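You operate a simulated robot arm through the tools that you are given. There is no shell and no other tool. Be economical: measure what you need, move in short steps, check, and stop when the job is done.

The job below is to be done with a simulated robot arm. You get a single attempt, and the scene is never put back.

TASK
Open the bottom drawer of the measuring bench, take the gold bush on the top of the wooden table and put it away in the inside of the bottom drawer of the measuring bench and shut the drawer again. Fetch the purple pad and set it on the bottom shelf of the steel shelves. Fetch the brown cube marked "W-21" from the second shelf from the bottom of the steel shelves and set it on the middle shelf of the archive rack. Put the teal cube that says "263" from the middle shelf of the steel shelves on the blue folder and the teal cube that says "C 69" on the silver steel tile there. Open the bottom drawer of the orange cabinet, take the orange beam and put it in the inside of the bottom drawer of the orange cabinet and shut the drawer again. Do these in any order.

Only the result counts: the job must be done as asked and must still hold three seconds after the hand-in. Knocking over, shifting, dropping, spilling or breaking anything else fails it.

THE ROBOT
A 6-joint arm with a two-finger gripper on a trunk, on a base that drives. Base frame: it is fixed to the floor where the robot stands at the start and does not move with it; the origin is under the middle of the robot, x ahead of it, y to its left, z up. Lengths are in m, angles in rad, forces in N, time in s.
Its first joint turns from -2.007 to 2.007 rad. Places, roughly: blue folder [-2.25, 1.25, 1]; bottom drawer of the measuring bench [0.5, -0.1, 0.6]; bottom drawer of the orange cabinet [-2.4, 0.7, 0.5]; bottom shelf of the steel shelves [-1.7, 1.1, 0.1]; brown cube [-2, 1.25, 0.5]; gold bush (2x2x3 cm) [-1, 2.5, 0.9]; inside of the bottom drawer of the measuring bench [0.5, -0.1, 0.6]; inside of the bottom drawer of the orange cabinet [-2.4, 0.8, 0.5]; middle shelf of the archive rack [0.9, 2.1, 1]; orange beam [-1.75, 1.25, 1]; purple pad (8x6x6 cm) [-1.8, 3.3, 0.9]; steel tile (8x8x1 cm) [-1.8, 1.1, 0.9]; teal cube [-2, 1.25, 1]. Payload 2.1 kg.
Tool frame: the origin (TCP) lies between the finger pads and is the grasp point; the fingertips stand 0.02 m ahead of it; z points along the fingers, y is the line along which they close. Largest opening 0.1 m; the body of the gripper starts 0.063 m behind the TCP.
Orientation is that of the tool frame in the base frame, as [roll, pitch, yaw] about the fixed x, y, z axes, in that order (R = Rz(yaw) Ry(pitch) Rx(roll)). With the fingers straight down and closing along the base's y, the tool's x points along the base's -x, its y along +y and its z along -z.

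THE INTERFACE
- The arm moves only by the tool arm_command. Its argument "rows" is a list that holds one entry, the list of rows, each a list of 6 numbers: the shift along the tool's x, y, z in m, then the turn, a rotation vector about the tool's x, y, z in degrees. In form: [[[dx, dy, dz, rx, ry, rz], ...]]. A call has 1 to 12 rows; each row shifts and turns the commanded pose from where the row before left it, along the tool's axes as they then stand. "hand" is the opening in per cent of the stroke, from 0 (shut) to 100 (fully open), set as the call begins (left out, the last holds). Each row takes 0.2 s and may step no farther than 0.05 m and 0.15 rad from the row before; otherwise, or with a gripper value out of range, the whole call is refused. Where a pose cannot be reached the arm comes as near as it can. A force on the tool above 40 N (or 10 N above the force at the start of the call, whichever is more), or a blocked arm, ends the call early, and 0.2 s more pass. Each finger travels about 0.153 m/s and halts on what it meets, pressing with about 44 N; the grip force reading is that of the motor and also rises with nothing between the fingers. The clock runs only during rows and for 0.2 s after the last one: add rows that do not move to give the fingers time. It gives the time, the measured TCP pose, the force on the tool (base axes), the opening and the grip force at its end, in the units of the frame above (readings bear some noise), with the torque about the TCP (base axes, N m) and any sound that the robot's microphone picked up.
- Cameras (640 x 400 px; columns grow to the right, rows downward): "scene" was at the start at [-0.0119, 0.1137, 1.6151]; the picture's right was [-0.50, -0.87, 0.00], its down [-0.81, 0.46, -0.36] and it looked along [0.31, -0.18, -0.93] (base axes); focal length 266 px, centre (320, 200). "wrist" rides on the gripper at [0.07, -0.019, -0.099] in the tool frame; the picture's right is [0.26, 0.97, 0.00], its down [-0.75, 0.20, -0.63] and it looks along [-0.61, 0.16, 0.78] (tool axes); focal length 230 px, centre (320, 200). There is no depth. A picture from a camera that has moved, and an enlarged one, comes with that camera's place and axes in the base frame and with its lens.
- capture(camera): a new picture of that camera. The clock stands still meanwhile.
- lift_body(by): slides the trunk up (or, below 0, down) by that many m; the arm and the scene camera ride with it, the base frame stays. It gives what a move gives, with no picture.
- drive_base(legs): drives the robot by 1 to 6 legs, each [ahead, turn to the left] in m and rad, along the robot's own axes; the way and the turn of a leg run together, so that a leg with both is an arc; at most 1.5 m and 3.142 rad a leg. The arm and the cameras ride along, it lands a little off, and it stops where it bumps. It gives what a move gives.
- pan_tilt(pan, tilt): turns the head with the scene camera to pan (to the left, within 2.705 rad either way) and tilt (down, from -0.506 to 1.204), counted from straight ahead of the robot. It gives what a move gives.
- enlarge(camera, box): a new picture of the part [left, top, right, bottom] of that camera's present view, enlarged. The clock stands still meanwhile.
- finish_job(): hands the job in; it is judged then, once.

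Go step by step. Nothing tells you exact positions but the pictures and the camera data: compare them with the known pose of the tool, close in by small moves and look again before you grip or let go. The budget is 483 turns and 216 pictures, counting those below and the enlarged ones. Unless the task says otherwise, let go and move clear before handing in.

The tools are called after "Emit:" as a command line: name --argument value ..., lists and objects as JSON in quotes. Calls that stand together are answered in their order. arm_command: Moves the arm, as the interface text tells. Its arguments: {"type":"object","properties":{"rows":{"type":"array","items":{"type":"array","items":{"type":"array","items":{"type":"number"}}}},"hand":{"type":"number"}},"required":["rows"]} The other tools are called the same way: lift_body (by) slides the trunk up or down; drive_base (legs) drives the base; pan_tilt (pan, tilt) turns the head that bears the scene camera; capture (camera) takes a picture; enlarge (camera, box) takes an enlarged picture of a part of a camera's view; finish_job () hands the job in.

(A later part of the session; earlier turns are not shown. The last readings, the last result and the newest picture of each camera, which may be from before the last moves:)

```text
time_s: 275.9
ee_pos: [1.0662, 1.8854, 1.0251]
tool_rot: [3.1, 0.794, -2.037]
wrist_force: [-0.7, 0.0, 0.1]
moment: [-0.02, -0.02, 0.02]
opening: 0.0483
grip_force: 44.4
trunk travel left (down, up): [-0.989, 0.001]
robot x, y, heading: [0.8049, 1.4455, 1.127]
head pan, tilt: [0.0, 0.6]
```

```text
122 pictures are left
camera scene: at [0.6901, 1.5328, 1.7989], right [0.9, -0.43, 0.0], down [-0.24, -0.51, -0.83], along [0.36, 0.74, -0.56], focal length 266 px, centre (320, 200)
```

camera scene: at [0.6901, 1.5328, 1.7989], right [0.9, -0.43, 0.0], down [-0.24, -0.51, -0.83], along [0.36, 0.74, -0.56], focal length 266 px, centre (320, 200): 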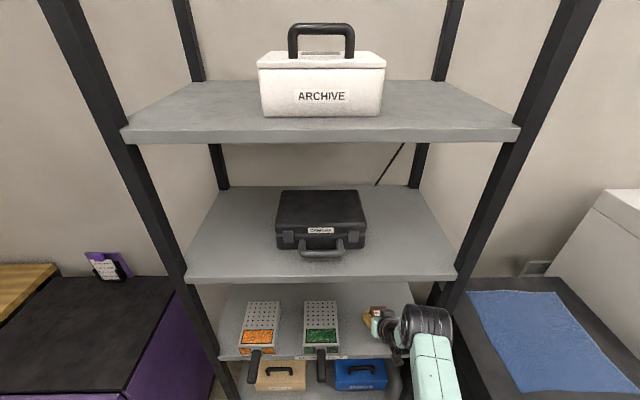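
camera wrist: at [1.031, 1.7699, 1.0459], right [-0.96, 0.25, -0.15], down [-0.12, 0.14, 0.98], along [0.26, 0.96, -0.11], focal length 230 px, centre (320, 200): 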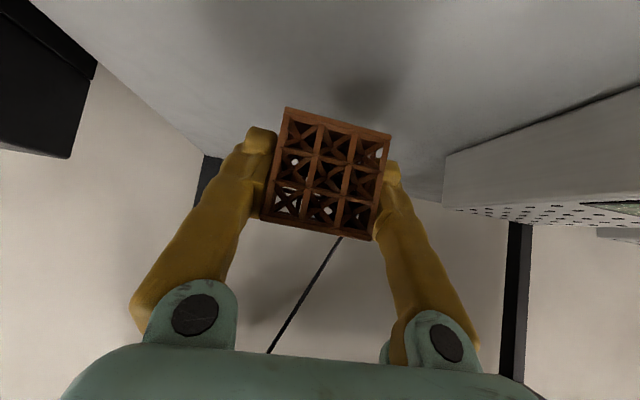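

The cube is over the free spot. I lower by trunk and feel for contact.

Emit:
lift_body --by -0.025

Emit:
arm_command --rows '[[[0.0036, 0, 0.0035, 0, 0, 0], [0.0036, 0, 0.0035, 0, 0, 0], [0, 0, 0, 0, 0, 0]]]'

Emit:
capture --camera "wrist"

```text
time_s: 276.6
ee_pos: [1.0661, 1.8883, 0.9985]
tool_rot: [3.1, 0.789, -2.037]
wrist_force: [0.4, 0.2, -1.2]
moment: [-0.02, 0.01, 0.04]
opening: 0.0485
grip_force: 43.4
trunk travel left (down, up): [-0.964, 0.026]
robot x, y, heading: [0.8017, 1.4488, 1.124]
head pan, tilt: [0.0, 0.6]
```

```text
time_s: 277.4
ee_pos: [1.066, 1.8876, 0.992]
tool_rot: [3.1, 0.795, -2.036]
wrist_force: [1.6, 1.5, 10.0]
moment: [0.19, -0.41, 0.03]
opening: 0.0483
grip_force: 44.8
trunk travel left (down, up): [-0.964, 0.026]
robot x, y, heading: [0.8074, 1.4507, 1.118]
head pan, tilt: [0.0, 0.6]
```

```text
121 pictures are left
camera wrist: at [1.0317, 1.7725, 1.011], right [-0.96, 0.25, -0.16], down [-0.12, 0.14, 0.98], along [0.26, 0.96, -0.1], focal length 230 px, centre (320, 200)
```

wrist: 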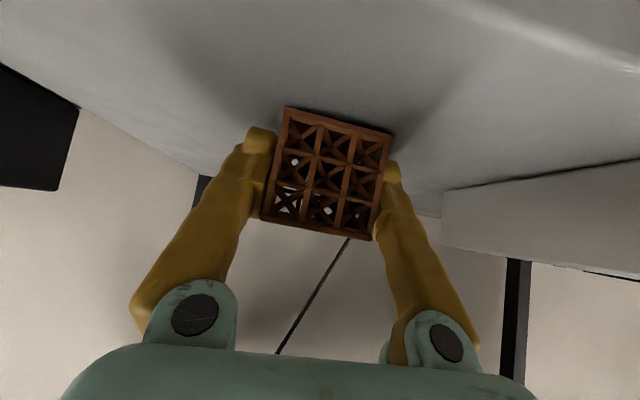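

Contact has begun; one small step more, then I release and back out.

Emit:
arm_command --rows '[[[0.0022, 0, 0.0021, 0, 0, 0], [0, 0, 0, 0, 0, 0]]]'

Emit:
arm_command --rows '[[[0, 0, 0, 0, 0, 0], [0, 0, 0, 0, 0, 0]]]' --hand 80

Emit:
capture --camera "wrist"

```text
time_s: 278.0
ee_pos: [1.0661, 1.8875, 0.9887]
tool_rot: [3.101, 0.799, -2.035]
wrist_force: [2.0, 5.0, 22.5]
moment: [0.46, -0.84, 0.17]
opening: 0.048
grip_force: 43.6
trunk travel left (down, up): [-0.964, 0.026]
robot x, y, heading: [0.8037, 1.452, 1.121]
head pan, tilt: [0.0, 0.6]
```

```text
time_s: 278.6
ee_pos: [1.0646, 1.8863, 0.9861]
tool_rot: [3.097, 0.79, -2.036]
wrist_force: [-0.2, 1.0, -1.4]
moment: [0.0, 0.03, 0.0]
opening: 0.0798
grip_force: 0.0
trunk travel left (down, up): [-0.964, 0.026]
robot x, y, heading: [0.8051, 1.4497, 1.122]
head pan, tilt: [0.0, 0.6]
```

```text
120 pictures are left
camera wrist: at [1.0314, 1.7717, 1.0066], right [-0.96, 0.25, -0.15], down [-0.12, 0.15, 0.98], along [0.26, 0.96, -0.11], focal length 230 px, centre (320, 200)
```

wrist: 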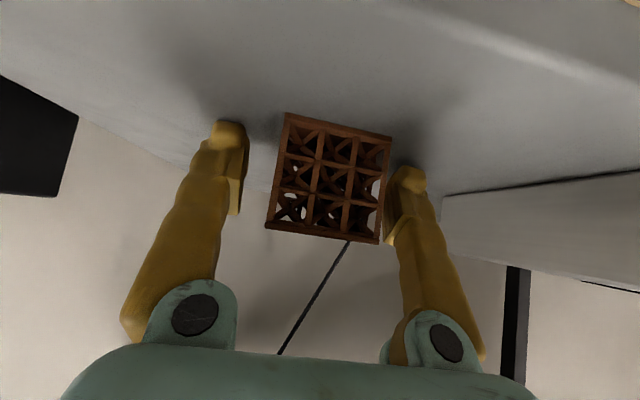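

Released. I back straight out and check.

Emit:
drive_base --legs '[[-0.3, 0]]'

Emit:
capture --camera "scene"

```text
time_s: 280.6
ee_pos: [0.9364, 1.6201, 0.9845]
tool_rot: [3.099, 0.788, -2.035]
wrist_force: [0.2, -0.4, -0.1]
moment: [0.01, 0.0, 0.01]
opening: 0.0801
grip_force: 0.0
trunk travel left (down, up): [-0.964, 0.026]
robot x, y, heading: [0.6767, 1.1782, 1.125]
head pan, tilt: [0.0, 0.6]
```

```text
119 pictures are left
camera scene: at [0.5636, 1.2703, 1.7737], right [0.9, -0.43, 0.0], down [-0.25, -0.51, -0.82], along [0.36, 0.74, -0.57], focal length 266 px, centre (320, 200)
```

scene: 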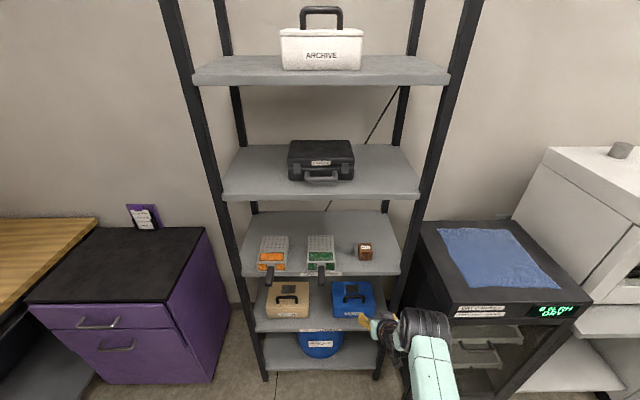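

The cube stands on the middle shelf of the archive rack. I drive back to the steel shelves, to the end with the folder and the "263" cube.

Emit:
drive_base --legs '[[0, 1.807], [1.306, 0], [0, -0.255], [1.48, 0], [0, 1.586]]'

Emit:
pan_tilt --pan 0.2 --tilt 0.7

Emit:
capture --camera "scene"

```text
time_s: 303.1
ee_pos: [-2.163, 1.6583, 0.986]
tool_rot: [3.099, 0.791, 1.122]
wrist_force: [0.3, 0.8, -0.7]
moment: [0.03, 0.01, -0.05]
opening: 0.08
grip_force: 0.0
trunk travel left (down, up): [-0.964, 0.026]
robot x, y, heading: [-1.9096, 2.1044, -2.001]
head pan, tilt: [0.0, 0.6]
```

```text
time_s: 303.9
ee_pos: [-2.163, 1.6582, 0.9867]
tool_rot: [3.099, 0.79, 1.126]
wrist_force: [0.2, 0.7, -0.2]
moment: [0.01, -0.03, 0.01]
opening: 0.08
grip_force: 0.1
trunk travel left (down, up): [-0.964, 0.026]
robot x, y, heading: [-1.9151, 2.1025, -2.001]
head pan, tilt: [0.201, 0.7]
```

```text
118 pictures are left
camera scene: at [-1.7792, 2.0161, 1.7651], right [-0.97, 0.23, 0.0], down [0.15, 0.63, -0.77], along [-0.17, -0.74, -0.64], focal length 266 px, centre (320, 200)
```

scene: 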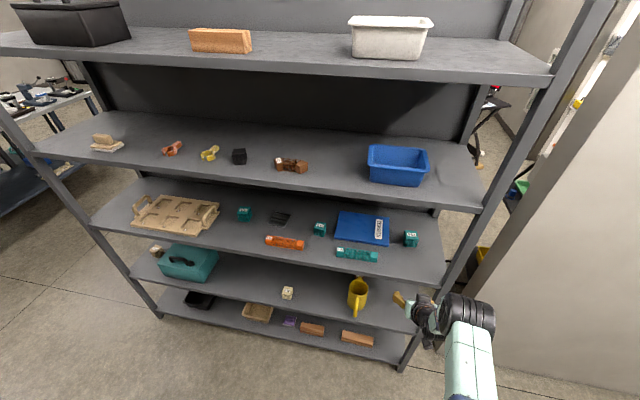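

Emit:
enlarge --camera "scene" --box '[225, 195, 435, 275]'

Emit:
capture --camera "wrist"

```text
3.05 times, centred on (330, 235) of scene
camera zoom: at [-1.7792, 2.0161, 1.7651], right [-0.97, 0.23, 0.0], down [0.15, 0.63, -0.77], along [-0.17, -0.74, -0.64], focal length 812 px, centre (290, 93)
```

zoom: 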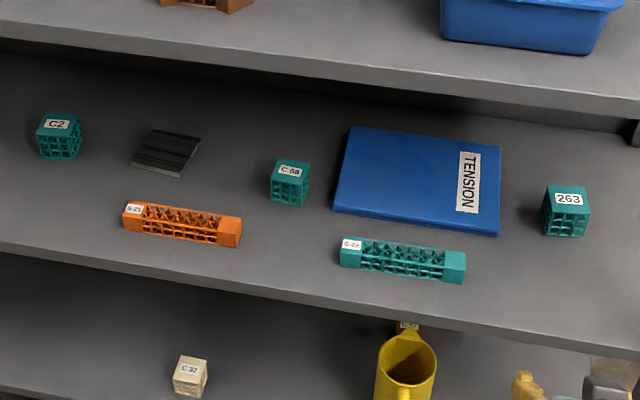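

```text
116 pictures are left
camera wrist: at [-2.1339, 1.7759, 1.0068], right [0.96, -0.23, -0.15], down [0.12, -0.14, 0.98], along [-0.25, -0.96, -0.11], focal length 230 px, centre (320, 200)
```

wrist: 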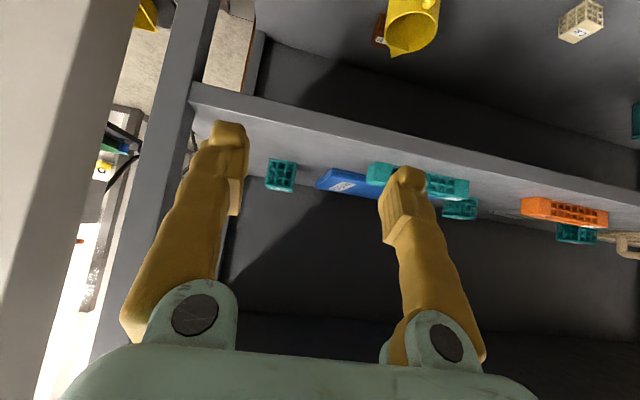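

C 69 is the middle teal cube, and 263 is at the right end near [-2.333, 1.357, 0.915]. The right post is close to where my wrist joint would go, so I look closely at the arm's shape first.

Emit:
pan_tilt --pan -0.1 --tilt 0.95

Emit:
capture --camera "scene"

```text
time_s: 304.7
ee_pos: [-2.1631, 1.6584, 0.9869]
tool_rot: [3.099, 0.791, 1.123]
wrist_force: [-0.5, 0.2, 0.2]
moment: [-0.02, 0.0, 0.04]
opening: 0.0801
grip_force: 0.0
trunk travel left (down, up): [-0.964, 0.026]
robot x, y, heading: [-1.9131, 2.0976, -2.002]
head pan, tilt: [-0.099, 0.949]
```

```text
115 pictures are left
camera scene: at [-1.7967, 2.0362, 1.7454], right [-0.86, 0.51, 0.0], down [0.41, 0.7, -0.58], along [-0.29, -0.5, -0.81], focal length 266 px, centre (320, 200)
```

scene: 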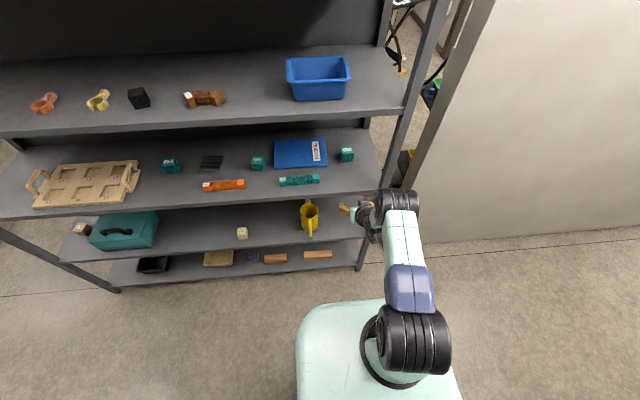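

The forearm sits to the right of the tool, so a straight approach would meet the post. I test yawing the tool 23 degrees left relative to the robot and steepening it, so I can come in diagonally from the left.

Emit:
arm_command --rows '[[[0.02, 0, -0.02, 0, 7.5, 0], [0.01, 0, -0.01, 0, 7.5, 0], [0, 0, 0, -4.2, 0, -6.5], [0, 0, 0, -4.2, 0, -6.5], [0, 0, 0, -4.2, 0, -6.5], [0, 0, 0, 0, 0, 0]]]'

Emit:
capture --camera "scene"

```text
time_s: 306.1
ee_pos: [-2.1458, 1.6958, 0.9881]
tool_rot: [3.088, 0.544, 1.532]
wrist_force: [-0.7, 0.7, 0.3]
moment: [0.04, 0.01, -0.01]
opening: 0.0801
grip_force: 0.0
trunk travel left (down, up): [-0.964, 0.026]
robot x, y, heading: [-1.9153, 2.1017, -2.002]
head pan, tilt: [-0.099, 0.949]
```

```text
114 pictures are left
camera scene: at [-1.7967, 2.036, 1.7453], right [-0.86, 0.51, 0.0], down [0.41, 0.7, -0.58], along [-0.29, -0.5, -0.81], focal length 266 px, centre (320, 200)
```

scene: 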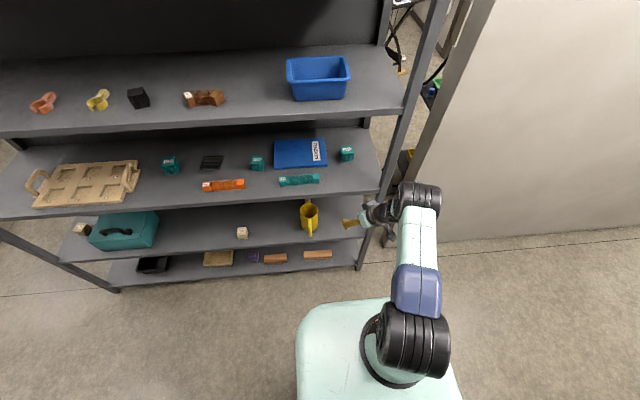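

The arm's reach and the post mean 263 needs care, so I do C 69 first to learn the reach. I straighten the tool's yaw and tilt it to near horizontal (about 68 degrees) while raising it, then lower the trunk.

Emit:
arm_command --rows '[[[0, 0, 0, 4.2, 0, 6.5], [0, 0, 0, 4.2, 0, 6.5], [0, 0, 0, 4.2, 0, 6.5], [-0.03, 0, -0.02, 0, -7.5, 0], [-0.03, 0, -0.02, 0, -7.5, 0], [-0.03, 0, -0.015, 0, -7.5, 0], [-0.03, 0, -0.01, 0, -7.5, 0], [-0.03, 0, -0.01, 0, -7.5, 0], [0, 0, 0, 0, 0, 0]]]'

Emit:
lift_body --by -0.15

Emit:
pan_tilt --pan 0 --tilt 1.1

Emit:
capture --camera "scene"

```text
time_s: 308.1
ee_pos: [-2.1858, 1.6302, 1.1571]
tool_rot: [3.032, 1.179, 1.054]
wrist_force: [-0.4, 1.3, 0.2]
moment: [0.01, 0.03, 0.01]
opening: 0.0801
grip_force: 0.0
out of reach, approached as far as the arm can: row 6, 7, 8
trunk travel left (down, up): [-0.964, 0.026]
robot x, y, heading: [-1.9127, 2.1015, -2.003]
head pan, tilt: [-0.099, 0.949]
```

```text
time_s: 309.8
ee_pos: [-2.184, 1.6285, 1.0073]
tool_rot: [3.031, 1.179, 1.053]
wrist_force: [0.7, 1.3, -1.4]
moment: [0.0, 0.03, 0.0]
opening: 0.0801
grip_force: 0.0
trunk travel left (down, up): [-0.814, 0.176]
robot x, y, heading: [-1.9144, 2.1, -2.001]
head pan, tilt: [-0.099, 0.949]
```

```text
time_s: 310.5
ee_pos: [-2.1847, 1.6295, 1.0079]
tool_rot: [3.032, 1.18, 1.055]
wrist_force: [-0.2, -0.4, -0.3]
moment: [-0.01, -0.03, -0.04]
opening: 0.0797
grip_force: 0.0
trunk travel left (down, up): [-0.814, 0.176]
robot x, y, heading: [-1.9088, 2.1033, -2.003]
head pan, tilt: [0.0, 1.1]
```

```text
113 pictures are left
camera scene: at [-1.7864, 2.0416, 1.5852], right [-0.91, 0.42, 0.0], down [0.37, 0.81, -0.45], along [-0.19, -0.41, -0.89], focal length 266 px, centre (320, 200)
```

scene: 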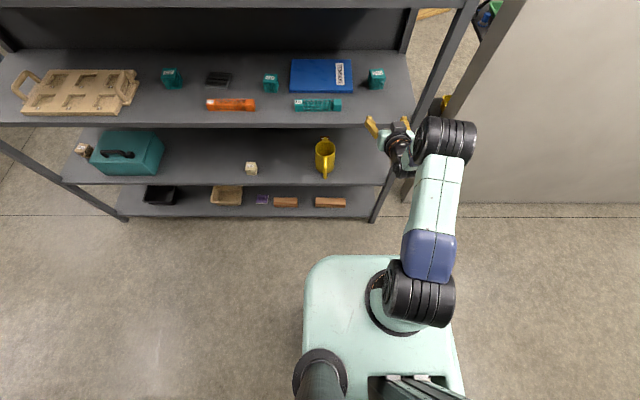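

From above I see the whole layout. I raise the trunk, bring the tool down to about 52 degrees tilt at 0.95 height for the best reach.

Emit:
arm_command --rows '[[[0.026, 0, 0.01, 0, 5, 0], [0.026, 0, 0.015, 0, 5, 0], [0.026, 0, 0.018, 0, 5, 0], [0.024, 0, 0.018, 3, 0, 0], [0.024, 0, 0.018, 3, 0, 0], [0.024, 0, 0.018, 0, 0, 0], [0.024, 0, 0.018, 0, 0, 0], [0, 0, 0, 0, 0, 0]]]'

Emit:
lift_body --by 0.17

```text
time_s: 312.3
ee_pos: [-2.2253, 1.6364, 0.7957]
tool_rot: [-3.107, 0.918, 1.1]
wrist_force: [-0.7, -0.5, 0.7]
moment: [0.01, 0.01, -0.02]
opening: 0.08
grip_force: 0.1
out of reach, approached as far as the arm can: row 4, 5, 6
trunk travel left (down, up): [-0.814, 0.176]
robot x, y, heading: [-1.9115, 2.101, -2.0]
head pan, tilt: [0.0, 1.1]
```

```text
time_s: 314.2
ee_pos: [-2.2255, 1.6368, 0.9658]
tool_rot: [-3.105, 0.917, 1.101]
wrist_force: [-0.1, -0.8, 0.1]
moment: [-0.02, 0.03, 0.02]
opening: 0.08
grip_force: 0.1
trunk travel left (down, up): [-0.984, 0.006]
robot x, y, heading: [-1.9129, 2.1005, -2.008]
head pan, tilt: [0.0, 1.1]
```

I shift the tool 4 cm left and move the robot 0.375 m left along the shelf, to face C 69.

Emit:
arm_command --rows '[[[0.01, 0.04, -0.01, 0, 0, 0], [0, 0, 0, 0, 0, 0]]]'

Emit:
drive_base --legs '[[0, 1.562], [0.375, 0], [0, -1.574]]'

Emit:
capture --camera "scene"

Emit:
capture --camera "wrist"

```text
time_s: 314.8
ee_pos: [-2.2142, 1.6407, 0.9604]
tool_rot: [-3.113, 0.918, 1.111]
wrist_force: [0.1, -0.6, -0.1]
moment: [-0.05, -0.02, -0.02]
opening: 0.0799
grip_force: 0.1
out of reach, approached as far as the arm can: row 1
trunk travel left (down, up): [-0.984, 0.006]
robot x, y, heading: [-1.9126, 2.1003, -2.008]
head pan, tilt: [0.0, 1.1]
```

```text
time_s: 324.8
ee_pos: [-1.8891, 1.4858, 0.9611]
tool_rot: [-3.112, 0.918, 1.091]
wrist_force: [1.0, -0.6, -0.5]
moment: [0.0, 0.01, -0.01]
opening: 0.08
grip_force: 0.1
trunk travel left (down, up): [-0.984, 0.006]
robot x, y, heading: [-1.5753, 1.9449, -2.019]
head pan, tilt: [0.0, 1.1]
```

```text
112 pictures are left
camera scene: at [-1.4541, 1.8771, 1.7551], right [-0.9, 0.44, 0.0], down [0.39, 0.8, -0.45], along [-0.2, -0.41, -0.89], focal length 266 px, centre (320, 200)
```

scene: 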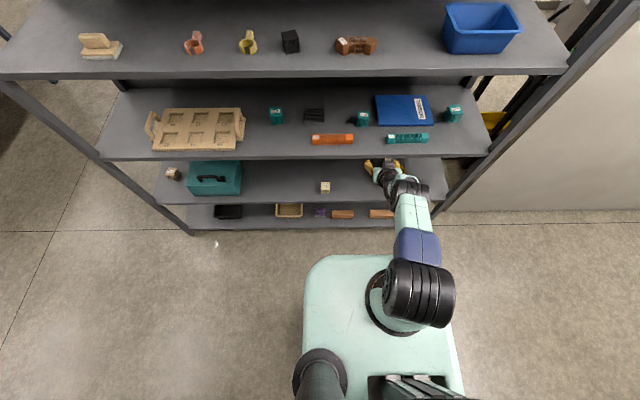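

```text
111 pictures are left
camera wrist: at [-1.8489, 1.6013, 0.9673], right [0.92, -0.33, -0.22], down [0.21, -0.07, 0.98], along [-0.33, -0.94, 0.01], focal length 230 px, centre (320, 200)
```

wrist: 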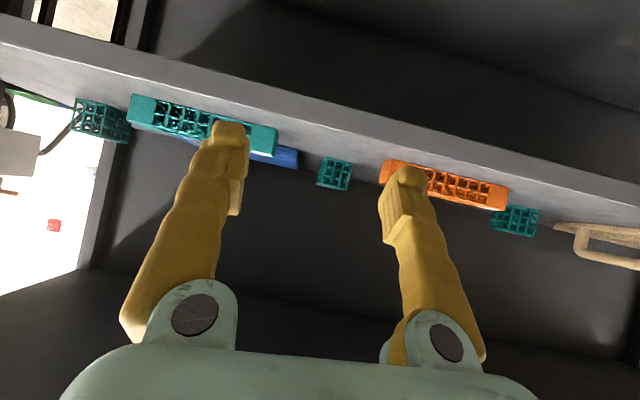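

C 69 is at about [-1.969, 1.227, 0.92]. I turn 0.05 rad left and drive 0.2 m in, staying above the beams.

Emit:
drive_base --legs '[[0, 0.05], [0.2, 0]]'

Emit:
capture --camera "scene"

Emit:
capture --camera "wrist"

```text
time_s: 326.8
ee_pos: [-1.9434, 1.2894, 0.9631]
tool_rot: [-3.114, 0.92, 1.142]
wrist_force: [0.4, 0.8, -0.7]
moment: [0.03, -0.01, 0.0]
opening: 0.0802
grip_force: 0.1
trunk travel left (down, up): [-0.984, 0.006]
robot x, y, heading: [-1.6596, 1.7559, -1.97]
head pan, tilt: [0.0, 1.1]
```

```text
110 pictures are left
camera scene: at [-1.5272, 1.7053, 1.7552], right [-0.92, 0.39, 0.0], down [0.35, 0.82, -0.46], along [-0.18, -0.42, -0.89], focal length 266 px, centre (320, 200)
```

scene: 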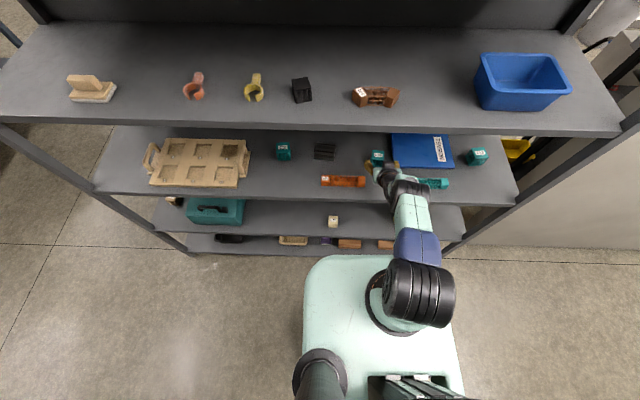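

```text
109 pictures are left
camera wrist: at [-1.9085, 1.4076, 0.9687], right [0.93, -0.28, -0.22], down [0.22, -0.05, 0.98], along [-0.28, -0.96, 0.01], focal length 230 px, centre (320, 200)
```

wrist: 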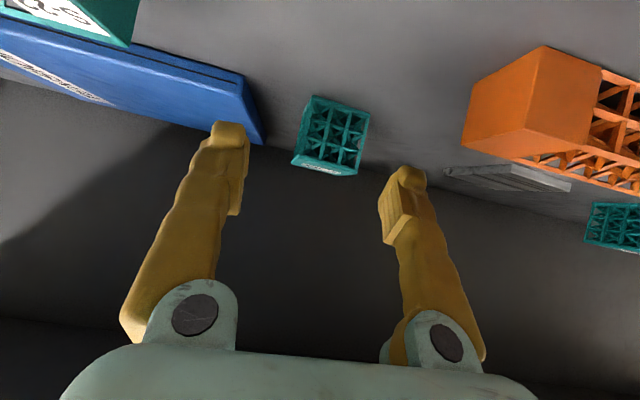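

C 69 is 5.8 cm ahead. I drive 5.5 cm, then lower 3.5 cm around it.

Emit:
drive_base --legs '[[0.055, 0]]'

Emit:
lift_body --by -0.033

Emit:
capture --camera "wrist"

```text
time_s: 327.8
ee_pos: [-1.9641, 1.2401, 0.9632]
tool_rot: [-3.112, 0.924, 1.14]
wrist_force: [-0.4, -0.5, -0.7]
moment: [0.0, -0.01, -0.01]
opening: 0.0799
grip_force: 0.1
trunk travel left (down, up): [-0.984, 0.006]
robot x, y, heading: [-1.6767, 1.7061, -1.972]
head pan, tilt: [0.0, 1.1]
```

```text
time_s: 328.5
ee_pos: [-1.9648, 1.2413, 0.9314]
tool_rot: [-3.113, 0.925, 1.139]
wrist_force: [0.4, 0.9, -0.3]
moment: [0.03, 0.01, 0.0]
opening: 0.0799
grip_force: 0.0
trunk travel left (down, up): [-0.951, 0.039]
robot x, y, heading: [-1.6778, 1.7041, -1.969]
head pan, tilt: [0.0, 1.1]
```

```text
108 pictures are left
camera wrist: at [-1.93, 1.3592, 0.9362], right [0.93, -0.28, -0.22], down [0.22, -0.05, 0.97], along [-0.29, -0.96, 0.02], focal length 230 px, centre (320, 200)
```

wrist: 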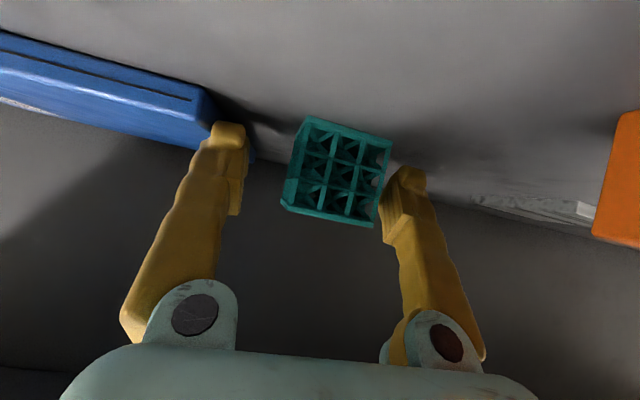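

The cube is about 2 cm further ahead and slightly left. I shift 8 mm left and drive 1.8 cm, then check.

Emit:
arm_command --rows '[[[0, 0.009, 0, 0, 0, 0], [0, 0, 0, 0, 0, 0]]]'

Emit:
drive_base --legs '[[0.016, 0]]'

Emit:
capture --camera "wrist"

```text
time_s: 329.1
ee_pos: [-1.9653, 1.2401, 0.9297]
tool_rot: [-3.113, 0.923, 1.14]
wrist_force: [0.1, -0.5, 0.1]
moment: [-0.01, -0.01, 0.0]
opening: 0.0804
grip_force: 0.1
out of reach, approached as far as the arm can: row 1
trunk travel left (down, up): [-0.951, 0.039]
robot x, y, heading: [-1.6751, 1.7061, -1.974]
head pan, tilt: [0.0, 1.1]
```

```text
time_s: 329.9
ee_pos: [-1.9707, 1.2268, 0.932]
tool_rot: [-3.114, 0.926, 1.14]
wrist_force: [0.9, 0.0, 0.6]
moment: [-0.01, 0.0, 0.0]
opening: 0.0799
grip_force: 0.0
trunk travel left (down, up): [-0.951, 0.039]
robot x, y, heading: [-1.68, 1.6883, -1.969]
head pan, tilt: [0.0, 1.1]
```

```text
107 pictures are left
camera wrist: at [-1.936, 1.345, 0.9366], right [0.93, -0.28, -0.22], down [0.22, -0.05, 0.97], along [-0.29, -0.96, 0.02], focal length 230 px, centre (320, 200)
```

wrist: 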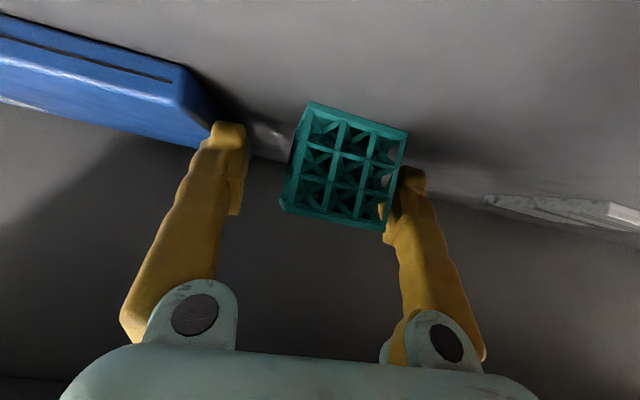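

I turn the base 0.015 rad left to centre the cube, then close.

Emit:
drive_base --legs '[[0, 0.017]]'

Emit:
capture --camera "wrist"

```text
time_s: 330.6
ee_pos: [-1.9638, 1.2194, 0.9298]
tool_rot: [-3.113, 0.921, 1.156]
wrist_force: [1.0, -0.1, -0.2]
moment: [0.01, 0.0, -0.01]
opening: 0.0798
grip_force: 0.1
trunk travel left (down, up): [-0.951, 0.039]
robot x, y, heading: [-1.6869, 1.6895, -1.95]
head pan, tilt: [0.0, 1.1]
```

```text
106 pictures are left
camera wrist: at [-1.9313, 1.3383, 0.9352], right [0.94, -0.27, -0.22], down [0.22, -0.05, 0.97], along [-0.27, -0.96, 0.01], focal length 230 px, centre (320, 200)
```

wrist: 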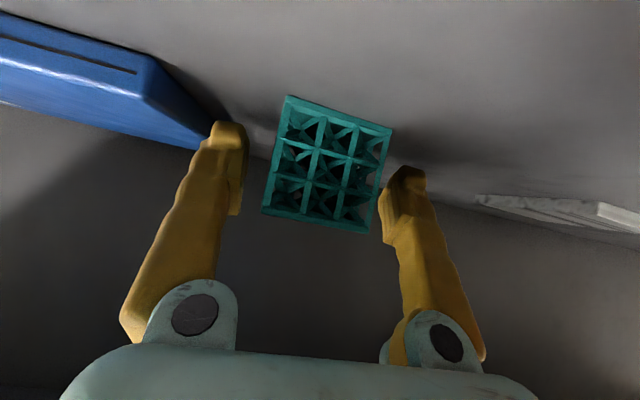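

Centred; I close.

Emit:
arm_command --rows '[[[0, 0, 0, 0, 0, 0], [0, 0, 0, 0, 0, 0], [0, 0, 0, 0, 0, 0]]]' --hand 0

Emit:
lift_body --by 0.038

Emit:
capture --camera "wrist"

```text
time_s: 331.4
ee_pos: [-1.9648, 1.2191, 0.9301]
tool_rot: [-3.115, 0.921, 1.158]
wrist_force: [-0.2, -0.6, 0.7]
moment: [-0.02, 0.03, 0.02]
opening: 0.0433
grip_force: 43.3
trunk travel left (down, up): [-0.951, 0.039]
robot x, y, heading: [-1.6793, 1.6891, -1.953]
head pan, tilt: [0.0, 1.1]
```

```text
time_s: 332.3
ee_pos: [-1.9635, 1.2201, 0.9676]
tool_rot: [-3.113, 0.921, 1.158]
wrist_force: [-0.2, 0.7, -0.6]
moment: [-0.01, 0.01, -0.04]
opening: 0.0434
grip_force: 44.3
trunk travel left (down, up): [-0.989, 0.001]
robot x, y, heading: [-1.6879, 1.692, -1.952]
head pan, tilt: [0.0, 1.1]
```

```text
105 pictures are left
camera wrist: at [-1.9311, 1.3382, 0.9732], right [0.94, -0.27, -0.22], down [0.22, -0.05, 0.97], along [-0.27, -0.96, 0.01], focal length 230 px, centre (320, 200)
```

wrist: 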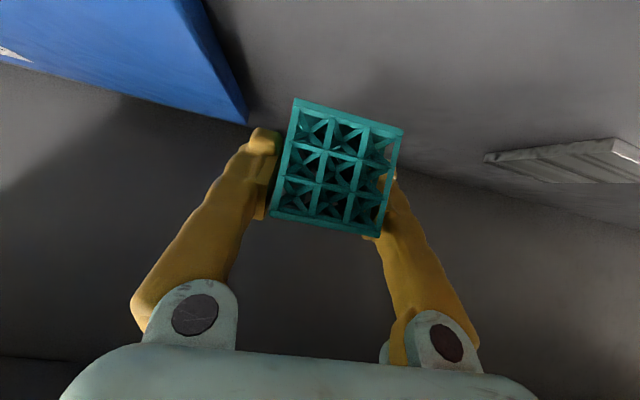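

C 69 is held. I raise it over the orange beam's height, back out, shift 0.2 m left and line up with the steel tile.

Emit:
drive_base --legs '[[-0.25, 0]]'

Emit:
arm_command --rows '[[[-0.016, 0, -0.012, 0, 0, 0], [-0.016, 0, -0.012, 0, 0, 0], [0, 0, 0, 0, 0, 0]]]'

Emit:
drive_base --legs '[[0, 1.414], [0.23, 0], [0, -1.452]]'

Emit:
capture --camera "scene"

Emit:
capture --camera "wrist"

```text
time_s: 334.1
ee_pos: [-1.8712, 1.4496, 0.9661]
tool_rot: [-3.114, 0.92, 1.158]
wrist_force: [-0.8, -0.2, -0.4]
moment: [-0.02, 0.0, -0.02]
opening: 0.0432
grip_force: 43.9
trunk travel left (down, up): [-0.989, 0.001]
robot x, y, heading: [-1.589, 1.9224, -1.952]
head pan, tilt: [0.0, 1.1]
```

```text
time_s: 334.9
ee_pos: [-1.8757, 1.4426, 1.0064]
tool_rot: [-3.127, 0.922, 1.149]
wrist_force: [0.1, 0.9, -1.4]
moment: [-0.01, 0.0, 0.01]
opening: 0.0434
grip_force: 43.9
out of reach, approached as far as the arm can: row 1, 2
trunk travel left (down, up): [-0.989, 0.001]
robot x, y, heading: [-1.593, 1.9217, -1.954]
head pan, tilt: [0.0, 1.1]
```

```text
time_s: 343.6
ee_pos: [-1.705, 1.3382, 1.0058]
tool_rot: [-3.128, 0.921, 1.088]
wrist_force: [-0.3, -1.2, -0.4]
moment: [0.0, -0.01, 0.01]
opening: 0.0433
grip_force: 44.2
trunk travel left (down, up): [-0.989, 0.001]
robot x, y, heading: [-1.3947, 1.802, -2.013]
head pan, tilt: [0.0, 1.1]
```

```text
104 pictures are left
camera scene: at [-1.2686, 1.74, 1.7601], right [-0.9, 0.43, 0.0], down [0.38, 0.81, -0.45], along [-0.19, -0.41, -0.89], focal length 266 px, centre (320, 200)
```

scene: 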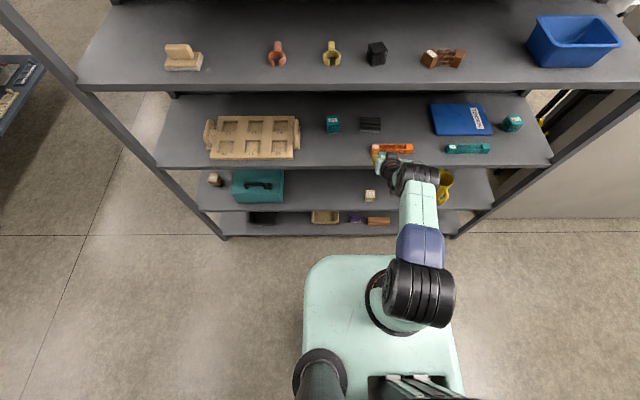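

```text
103 pictures are left
camera wrist: at [-1.6659, 1.4551, 1.0115], right [0.92, -0.32, -0.21], down [0.21, -0.06, 0.98], along [-0.32, -0.95, 0.01], focal length 230 px, centre (320, 200)
```

wrist: 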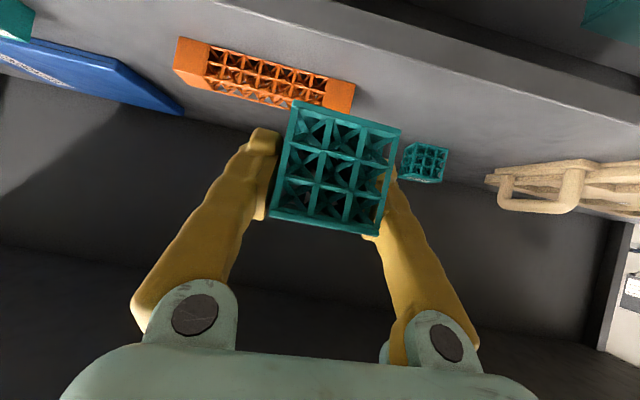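

The tile is 0.23 m ahead. I turn 0.022 rad left and drive in over the orange beam at height.

Emit:
drive_base --legs '[[0, 0.022], [0.225, 0]]'

Emit:
capture --camera "scene"

Emit:
capture --camera "wrist"

```text
time_s: 345.7
ee_pos: [-1.7845, 1.1305, 1.0064]
tool_rot: [-3.127, 0.923, 1.11]
wrist_force: [1.0, 0.0, 0.2]
moment: [0.01, 0.04, 0.02]
opening: 0.0433
grip_force: 43.6
trunk travel left (down, up): [-0.989, 0.001]
robot x, y, heading: [-1.4842, 1.5974, -1.987]
head pan, tilt: [0.0, 1.1]
```

```text
102 pictures are left
camera scene: at [-1.3564, 1.5442, 1.7602], right [-0.91, 0.41, 0.0], down [0.36, 0.81, -0.46], along [-0.19, -0.42, -0.89], focal length 266 px, centre (320, 200)
```

scene: 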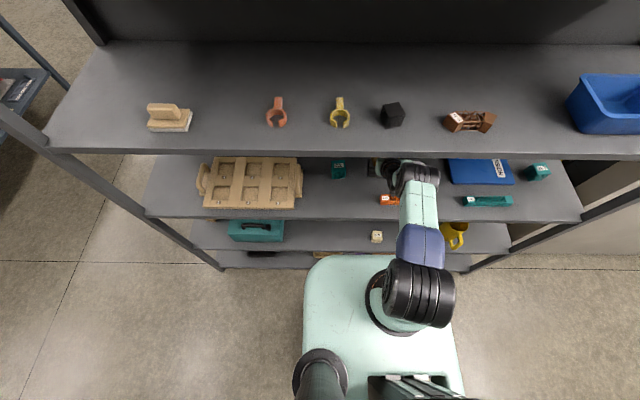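

```text
101 pictures are left
camera wrist: at [-1.7481, 1.2483, 1.0128], right [0.93, -0.3, -0.21], down [0.21, -0.05, 0.98], along [-0.3, -0.95, 0.02], focal length 230 px, centre (320, 200)
```

wrist: 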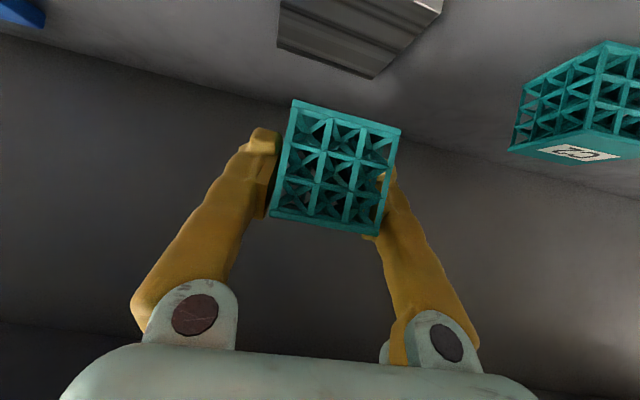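

The tile centre is near [-1.80, 1.107]; I go 1.5 cm further and lower 5.5 cm.

Emit:
drive_base --legs '[[0.016, 0]]'

Emit:
lift_body --by -0.055

Emit:
capture --camera "wrist"

Emit:
enlarge --camera "scene" --box '[320, 120, 480, 220]'

```text
time_s: 346.5
ee_pos: [-1.7912, 1.1175, 1.007]
tool_rot: [-3.129, 0.92, 1.11]
wrist_force: [-0.7, 0.1, -0.6]
moment: [-0.05, 0.03, 0.01]
opening: 0.0433
grip_force: 44.5
trunk travel left (down, up): [-0.989, 0.001]
robot x, y, heading: [-1.4926, 1.5857, -1.99]
head pan, tilt: [0.0, 1.1]
```

```text
time_s: 347.4
ee_pos: [-1.7914, 1.1146, 0.95]
tool_rot: [-3.127, 0.917, 1.109]
wrist_force: [0.6, 0.3, -0.6]
moment: [-0.02, -0.04, -0.02]
opening: 0.0434
grip_force: 43.9
trunk travel left (down, up): [-0.934, 0.056]
robot x, y, heading: [-1.4914, 1.587, -1.99]
head pan, tilt: [0.0, 1.1]
```

```text
100 pictures are left
camera wrist: at [-1.7548, 1.2324, 0.956], right [0.93, -0.3, -0.21], down [0.21, -0.05, 0.98], along [-0.3, -0.95, 0.01], focal length 230 px, centre (320, 200)
```

wrist: 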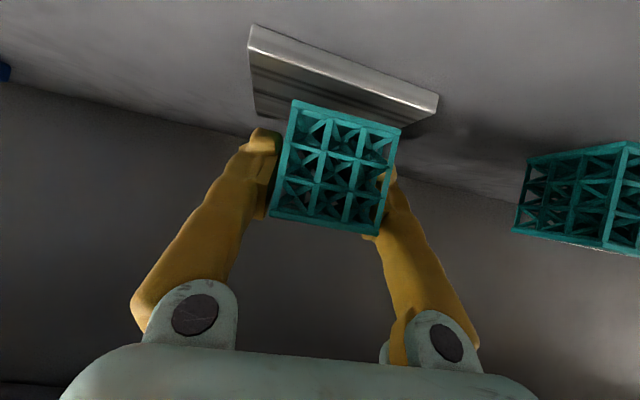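

```text
4.00 times, centred on (400, 170) of scene
camera zoom: at [-1.3642, 1.5258, 1.7051], right [-0.91, 0.41, 0.0], down [0.36, 0.81, -0.45], along [-0.19, -0.41, -0.89], focal length 1066 px, centre (0, 320)
```

zoom: 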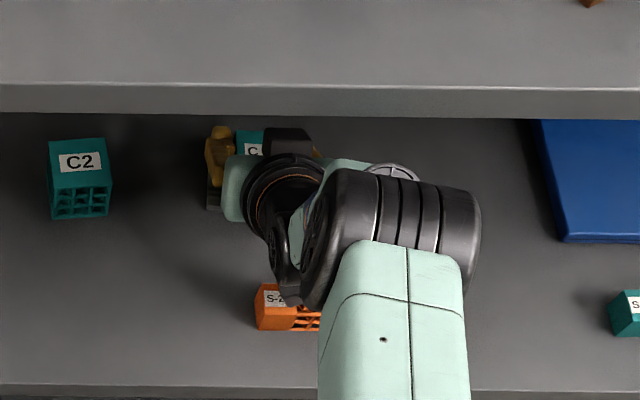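

The cube is centred over the tile, but the wrist camera rides just above the orange beam, so I go down in 3 mm steps watching the forces.

Emit:
arm_command --rows '[[[0.0024, 0, 0.0018, 0, 0, 0], [0, 0, 0, 0, 0, 0]]]'

Emit:
arm_command --rows '[[[0.0024, 0, 0.0018, 0, 0, 0], [0, 0, 0, 0, 0, 0]]]'

Emit:
arm_command --rows '[[[0.0024, 0, 0.0018, 0, 0, 0], [0, 0, 0, 0, 0, 0]]]'

Emit:
capture --camera "wrist"

Emit:
enlarge --camera "scene" --box '[320, 120, 480, 220]'

```text
time_s: 348.0
ee_pos: [-1.792, 1.115, 0.9461]
tool_rot: [-3.128, 0.917, 1.11]
wrist_force: [-0.6, -0.1, -0.6]
moment: [0.02, 0.0, 0.02]
opening: 0.043
grip_force: 43.8
trunk travel left (down, up): [-0.934, 0.056]
robot x, y, heading: [-1.4888, 1.5859, -1.991]
head pan, tilt: [0.0, 1.1]
```

```text
time_s: 348.6
ee_pos: [-1.7922, 1.1149, 0.9437]
tool_rot: [-3.129, 0.916, 1.11]
wrist_force: [0.7, 0.1, -0.5]
moment: [0.0, 0.03, 0.01]
opening: 0.0434
grip_force: 43.9
trunk travel left (down, up): [-0.934, 0.056]
robot x, y, heading: [-1.4891, 1.5846, -1.994]
head pan, tilt: [0.0, 1.1]
```

```text
time_s: 349.2
ee_pos: [-1.7927, 1.1151, 0.9404]
tool_rot: [-3.127, 0.918, 1.111]
wrist_force: [0.0, -1.5, 4.9]
moment: [0.66, -0.24, 0.05]
opening: 0.0433
grip_force: 44.1
trunk travel left (down, up): [-0.934, 0.056]
robot x, y, heading: [-1.4872, 1.5854, -1.989]
head pan, tilt: [0.0, 1.1]
```

```text
98 pictures are left
camera wrist: at [-1.7552, 1.2322, 0.947], right [0.93, -0.3, -0.21], down [0.21, -0.05, 0.98], along [-0.3, -0.95, 0.01], focal length 230 px, centre (320, 200)
```

wrist: 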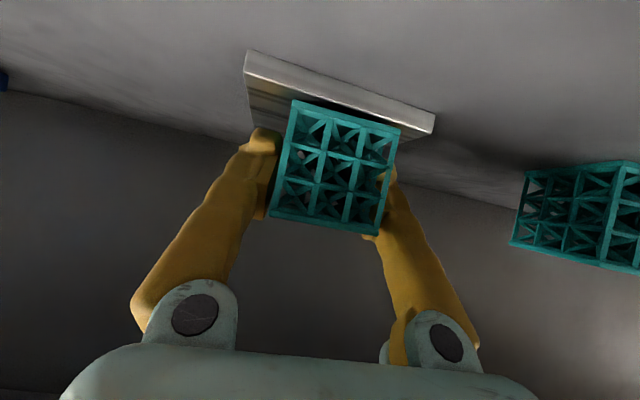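

```text
4.00 times, centred on (400, 170) of scene
camera zoom: at [-1.3643, 1.5254, 1.7052], right [-0.91, 0.41, 0.0], down [0.36, 0.81, -0.45], along [-0.19, -0.41, -0.89], focal length 1066 px, centre (0, 320)
```

zoom: 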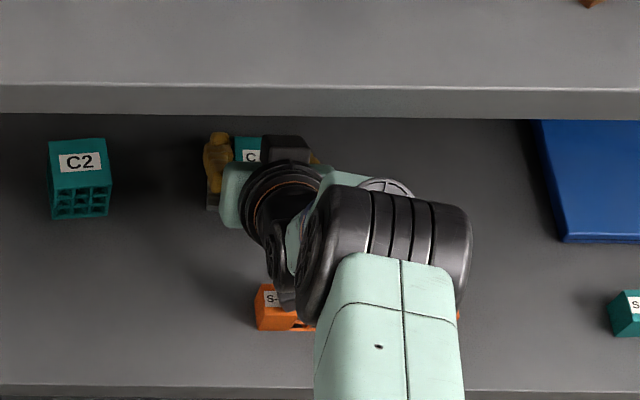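

The moment shows the camera just touching the beam while the cube is within a millimetre or so of the tile. I ease up 1 mm and release, then lift clear.

Emit:
arm_command --rows '[[[-0.0012, 0, -0.0009, 0, 0, 0], [0, 0, 0, 0, 0, 0]]]'

Emit:
arm_command --rows '[[[0, 0, 0, 0, 0, 0], [0, 0, 0, 0, 0, 0]]]' --hand 72

Emit:
capture --camera "wrist"

```text
time_s: 349.8
ee_pos: [-1.7919, 1.116, 0.9411]
tool_rot: [-3.129, 0.918, 1.11]
wrist_force: [-0.3, 0.3, -0.2]
moment: [0.01, 0.0, -0.03]
opening: 0.0432
grip_force: 44.3
trunk travel left (down, up): [-0.934, 0.056]
robot x, y, heading: [-1.4924, 1.5819, -1.993]
head pan, tilt: [0.0, 1.1]
```

```text
time_s: 350.4
ee_pos: [-1.7925, 1.1153, 0.9424]
tool_rot: [-3.128, 0.918, 1.111]
wrist_force: [-0.9, 0.1, -0.2]
moment: [0.07, 0.0, -0.01]
opening: 0.0722
grip_force: 0.1
trunk travel left (down, up): [-0.934, 0.056]
robot x, y, heading: [-1.492, 1.5811, -1.992]
head pan, tilt: [0.0, 1.1]
```

```text
96 pictures are left
camera wrist: at [-1.7551, 1.2323, 0.948], right [0.93, -0.3, -0.21], down [0.21, -0.06, 0.98], along [-0.3, -0.95, 0.01], focal length 230 px, centre (320, 200)
```

wrist: 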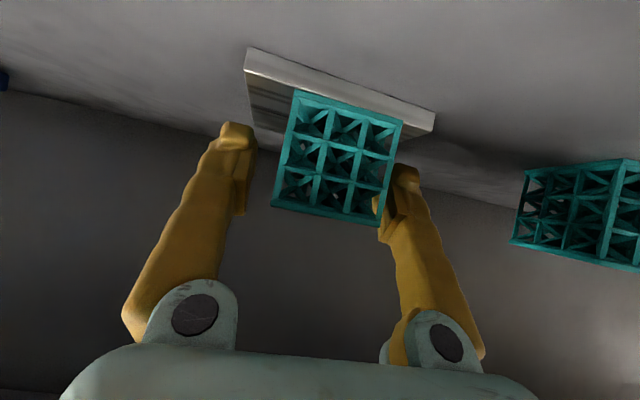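

The cube sits on the tile. I lift 5 cm by the trunk and back out.

Emit:
lift_body --by 0.055

Emit:
drive_base --legs '[[-0.25, 0]]'

Emit:
pan_tilt --pan 0 --tilt 0.9

Emit:
capture --camera "scene"

Emit:
enlarge --camera "scene" --box '[300, 120, 540, 200]'

```text
time_s: 351.4
ee_pos: [-1.7926, 1.1151, 0.9965]
tool_rot: [-3.127, 0.918, 1.111]
wrist_force: [-0.7, 0.4, -0.5]
moment: [0.02, -0.04, 0.02]
opening: 0.0721
grip_force: 0.0
trunk travel left (down, up): [-0.989, 0.001]
robot x, y, heading: [-1.4935, 1.5854, -1.993]
head pan, tilt: [0.0, 1.1]
```

```text
time_s: 353.2
ee_pos: [-1.6913, 1.3427, 0.9958]
tool_rot: [-3.127, 0.916, 1.108]
wrist_force: [1.0, -0.1, 0.1]
moment: [0.03, 0.02, -0.03]
opening: 0.0722
grip_force: 0.1
trunk travel left (down, up): [-0.989, 0.001]
robot x, y, heading: [-1.3894, 1.8154, -1.991]
head pan, tilt: [0.0, 1.1]
```

```text
time_s: 353.9
ee_pos: [-1.6901, 1.3452, 0.998]
tool_rot: [-3.13, 0.919, 1.111]
wrist_force: [-0.2, -0.6, 0.2]
moment: [-0.01, -0.02, 0.03]
opening: 0.072
grip_force: 0.0
trunk travel left (down, up): [-0.989, 0.001]
robot x, y, heading: [-1.3898, 1.8132, -1.993]
head pan, tilt: [0.0, 0.901]
```

```text
95 pictures are left
camera scene: at [-1.2676, 1.7428, 1.7739], right [-0.91, 0.41, 0.0], down [0.32, 0.72, -0.62], along [-0.25, -0.57, -0.78], focal length 266 px, centre (320, 200)
```

scene: 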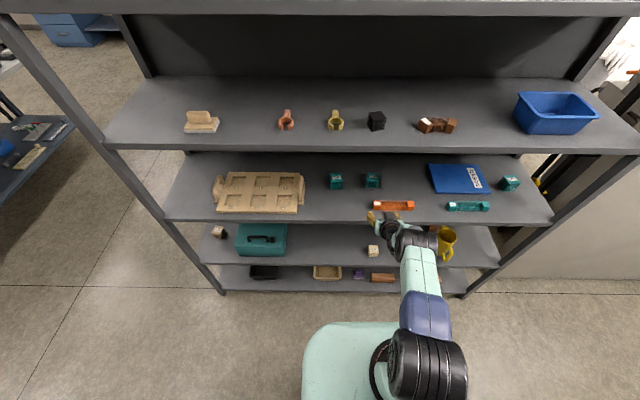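

```text
2.67 times, centred on (420, 160) of scene
camera zoom: at [-1.2676, 1.7428, 1.7739], right [-0.91, 0.41, 0.0], down [0.32, 0.72, -0.62], along [-0.25, -0.57, -0.78], focal length 711 px, centre (53, 307)
```

zoom: 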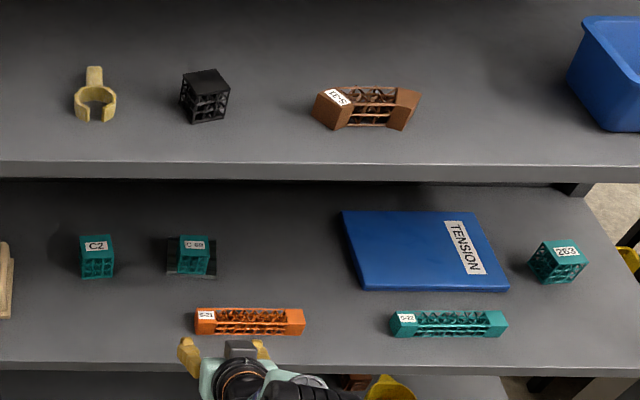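

C 69 stands on the steel tile. Now I look closely at cube 263's orientation.

Emit:
enlarge --camera "scene" --box '[480, 165, 540, 203]'

```text
10.53 times, centred on (510, 184) of scene
camera zoom: at [-1.2676, 1.7428, 1.7739], right [-0.91, 0.41, 0.0], down [0.32, 0.72, -0.62], along [-0.25, -0.57, -0.78], focal length 2805 px, centre (-1680, 368)
```

zoom: 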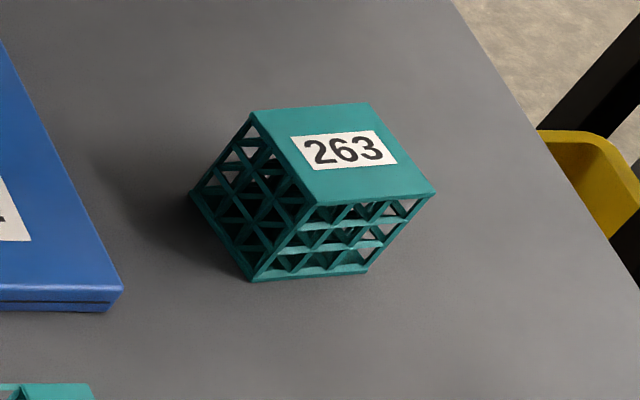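

Cube 263 is at about [-2.322, 1.369], turned slightly, 8 cm from the post. My wrist joint sticks out about 13 cm to the right, so I will point the tool about 28 degrees to the right and grip the cube across its corners. First I yaw the tool in the clear.

Emit:
arm_command --rows '[[[0.018, 0, -0.024, 0, 0, 0], [0, 0, 0, 5.5, 0, 4.2], [0, 0, 0, 5.5, 0, 4.2], [0, 0, 0, 5.5, 0, 4.2], [0, 0, 0, 5.5, 0, 4.2], [0, 0, 0, 0, 0, 0]]]' --hand 100

Emit:
capture --camera "scene"

```text
time_s: 355.3
ee_pos: [-1.8368, 1.5097, 0.9883]
tool_rot: [-3.139, 0.919, 0.649]
wrist_force: [0.6, 0.1, 0.1]
moment: [0.0, -0.01, 0.02]
opening: 0.1002
grip_force: 0.0
out of reach, approached as far as the arm can: row 1, 2, 3, 4, 5
trunk travel left (down, up): [-0.989, 0.001]
robot x, y, heading: [-1.385, 1.8145, -1.987]
head pan, tilt: [0.0, 0.901]
```

```text
92 pictures are left
camera scene: at [-1.2681, 1.7418, 1.774], right [-0.91, 0.41, 0.0], down [0.32, 0.72, -0.62], along [-0.25, -0.57, -0.78], focal length 266 px, centre (320, 200)
```

scene: 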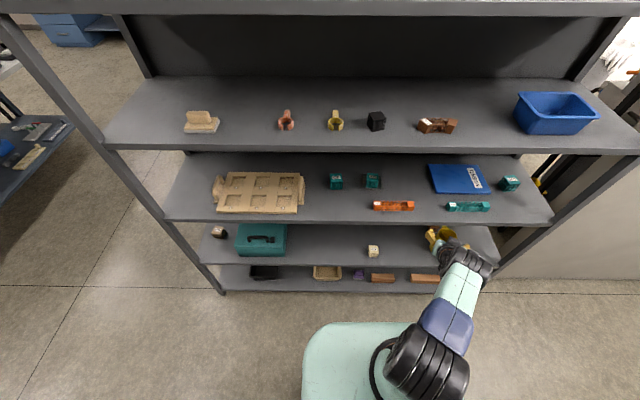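

The arm at full stretch swung bodily to the right instead. Before going nearer to the shelf I check how far my floor base sticks out, looking down beside and ahead of it.

Emit:
pan_tilt --pan 1.2 --tilt 1.2

Emit:
capture --camera "scene"

Emit:
pan_tilt --pan 2.6 --tilt 1.2

Emit:
capture --camera "scene"

```text
time_s: 356.7
ee_pos: [-1.8372, 1.509, 0.9878]
tool_rot: [-3.139, 0.92, 0.65]
wrist_force: [-0.2, -0.2, 0.0]
moment: [-0.01, 0.01, 0.01]
opening: 0.1
grip_force: 0.1
trunk travel left (down, up): [-0.989, 0.001]
robot x, y, heading: [-1.3884, 1.8139, -1.99]
head pan, tilt: [1.201, 1.201]
```

```text
91 pictures are left
camera scene: at [-1.1978, 1.7712, 1.7542], right [-0.71, -0.7, 0.0], down [-0.66, 0.66, -0.36], along [0.26, -0.26, -0.93], focal length 266 px, centre (320, 200)
```

scene: 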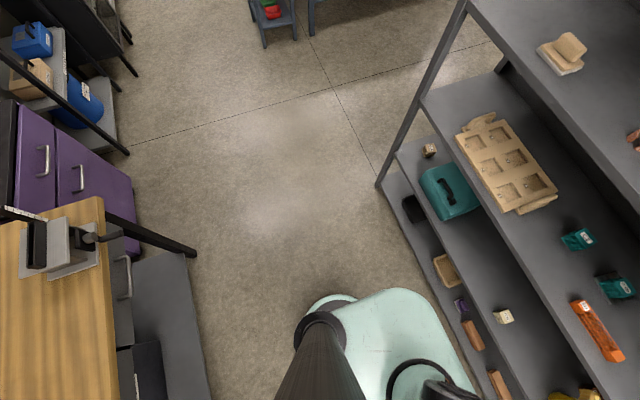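

```text
time_s: 358.3
ee_pos: [-1.8366, 1.5096, 0.9875]
tool_rot: [-3.138, 0.919, 0.65]
wrist_force: [0.0, 0.0, 0.3]
moment: [0.04, 0.02, 0.01]
opening: 0.0998
grip_force: 0.0
trunk travel left (down, up): [-0.989, 0.001]
robot x, y, heading: [-1.3919, 1.8142, -1.994]
head pan, tilt: [2.601, 1.201]
```

```text
90 pictures are left
camera scene: at [-1.1912, 1.843, 1.7542], right [0.57, -0.82, 0.0], down [-0.76, -0.53, -0.36], along [0.3, 0.21, -0.93], focal length 266 px, centre (320, 200)
```

scene: 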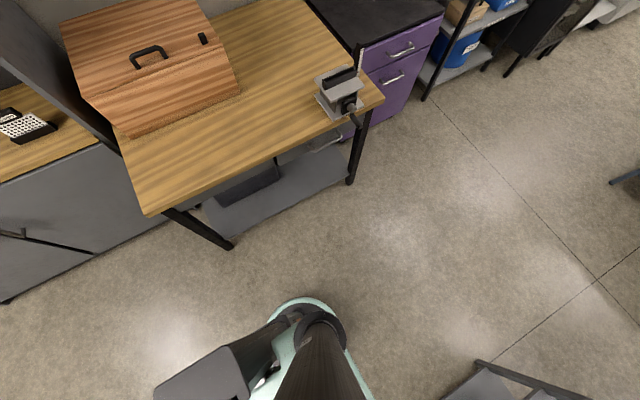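

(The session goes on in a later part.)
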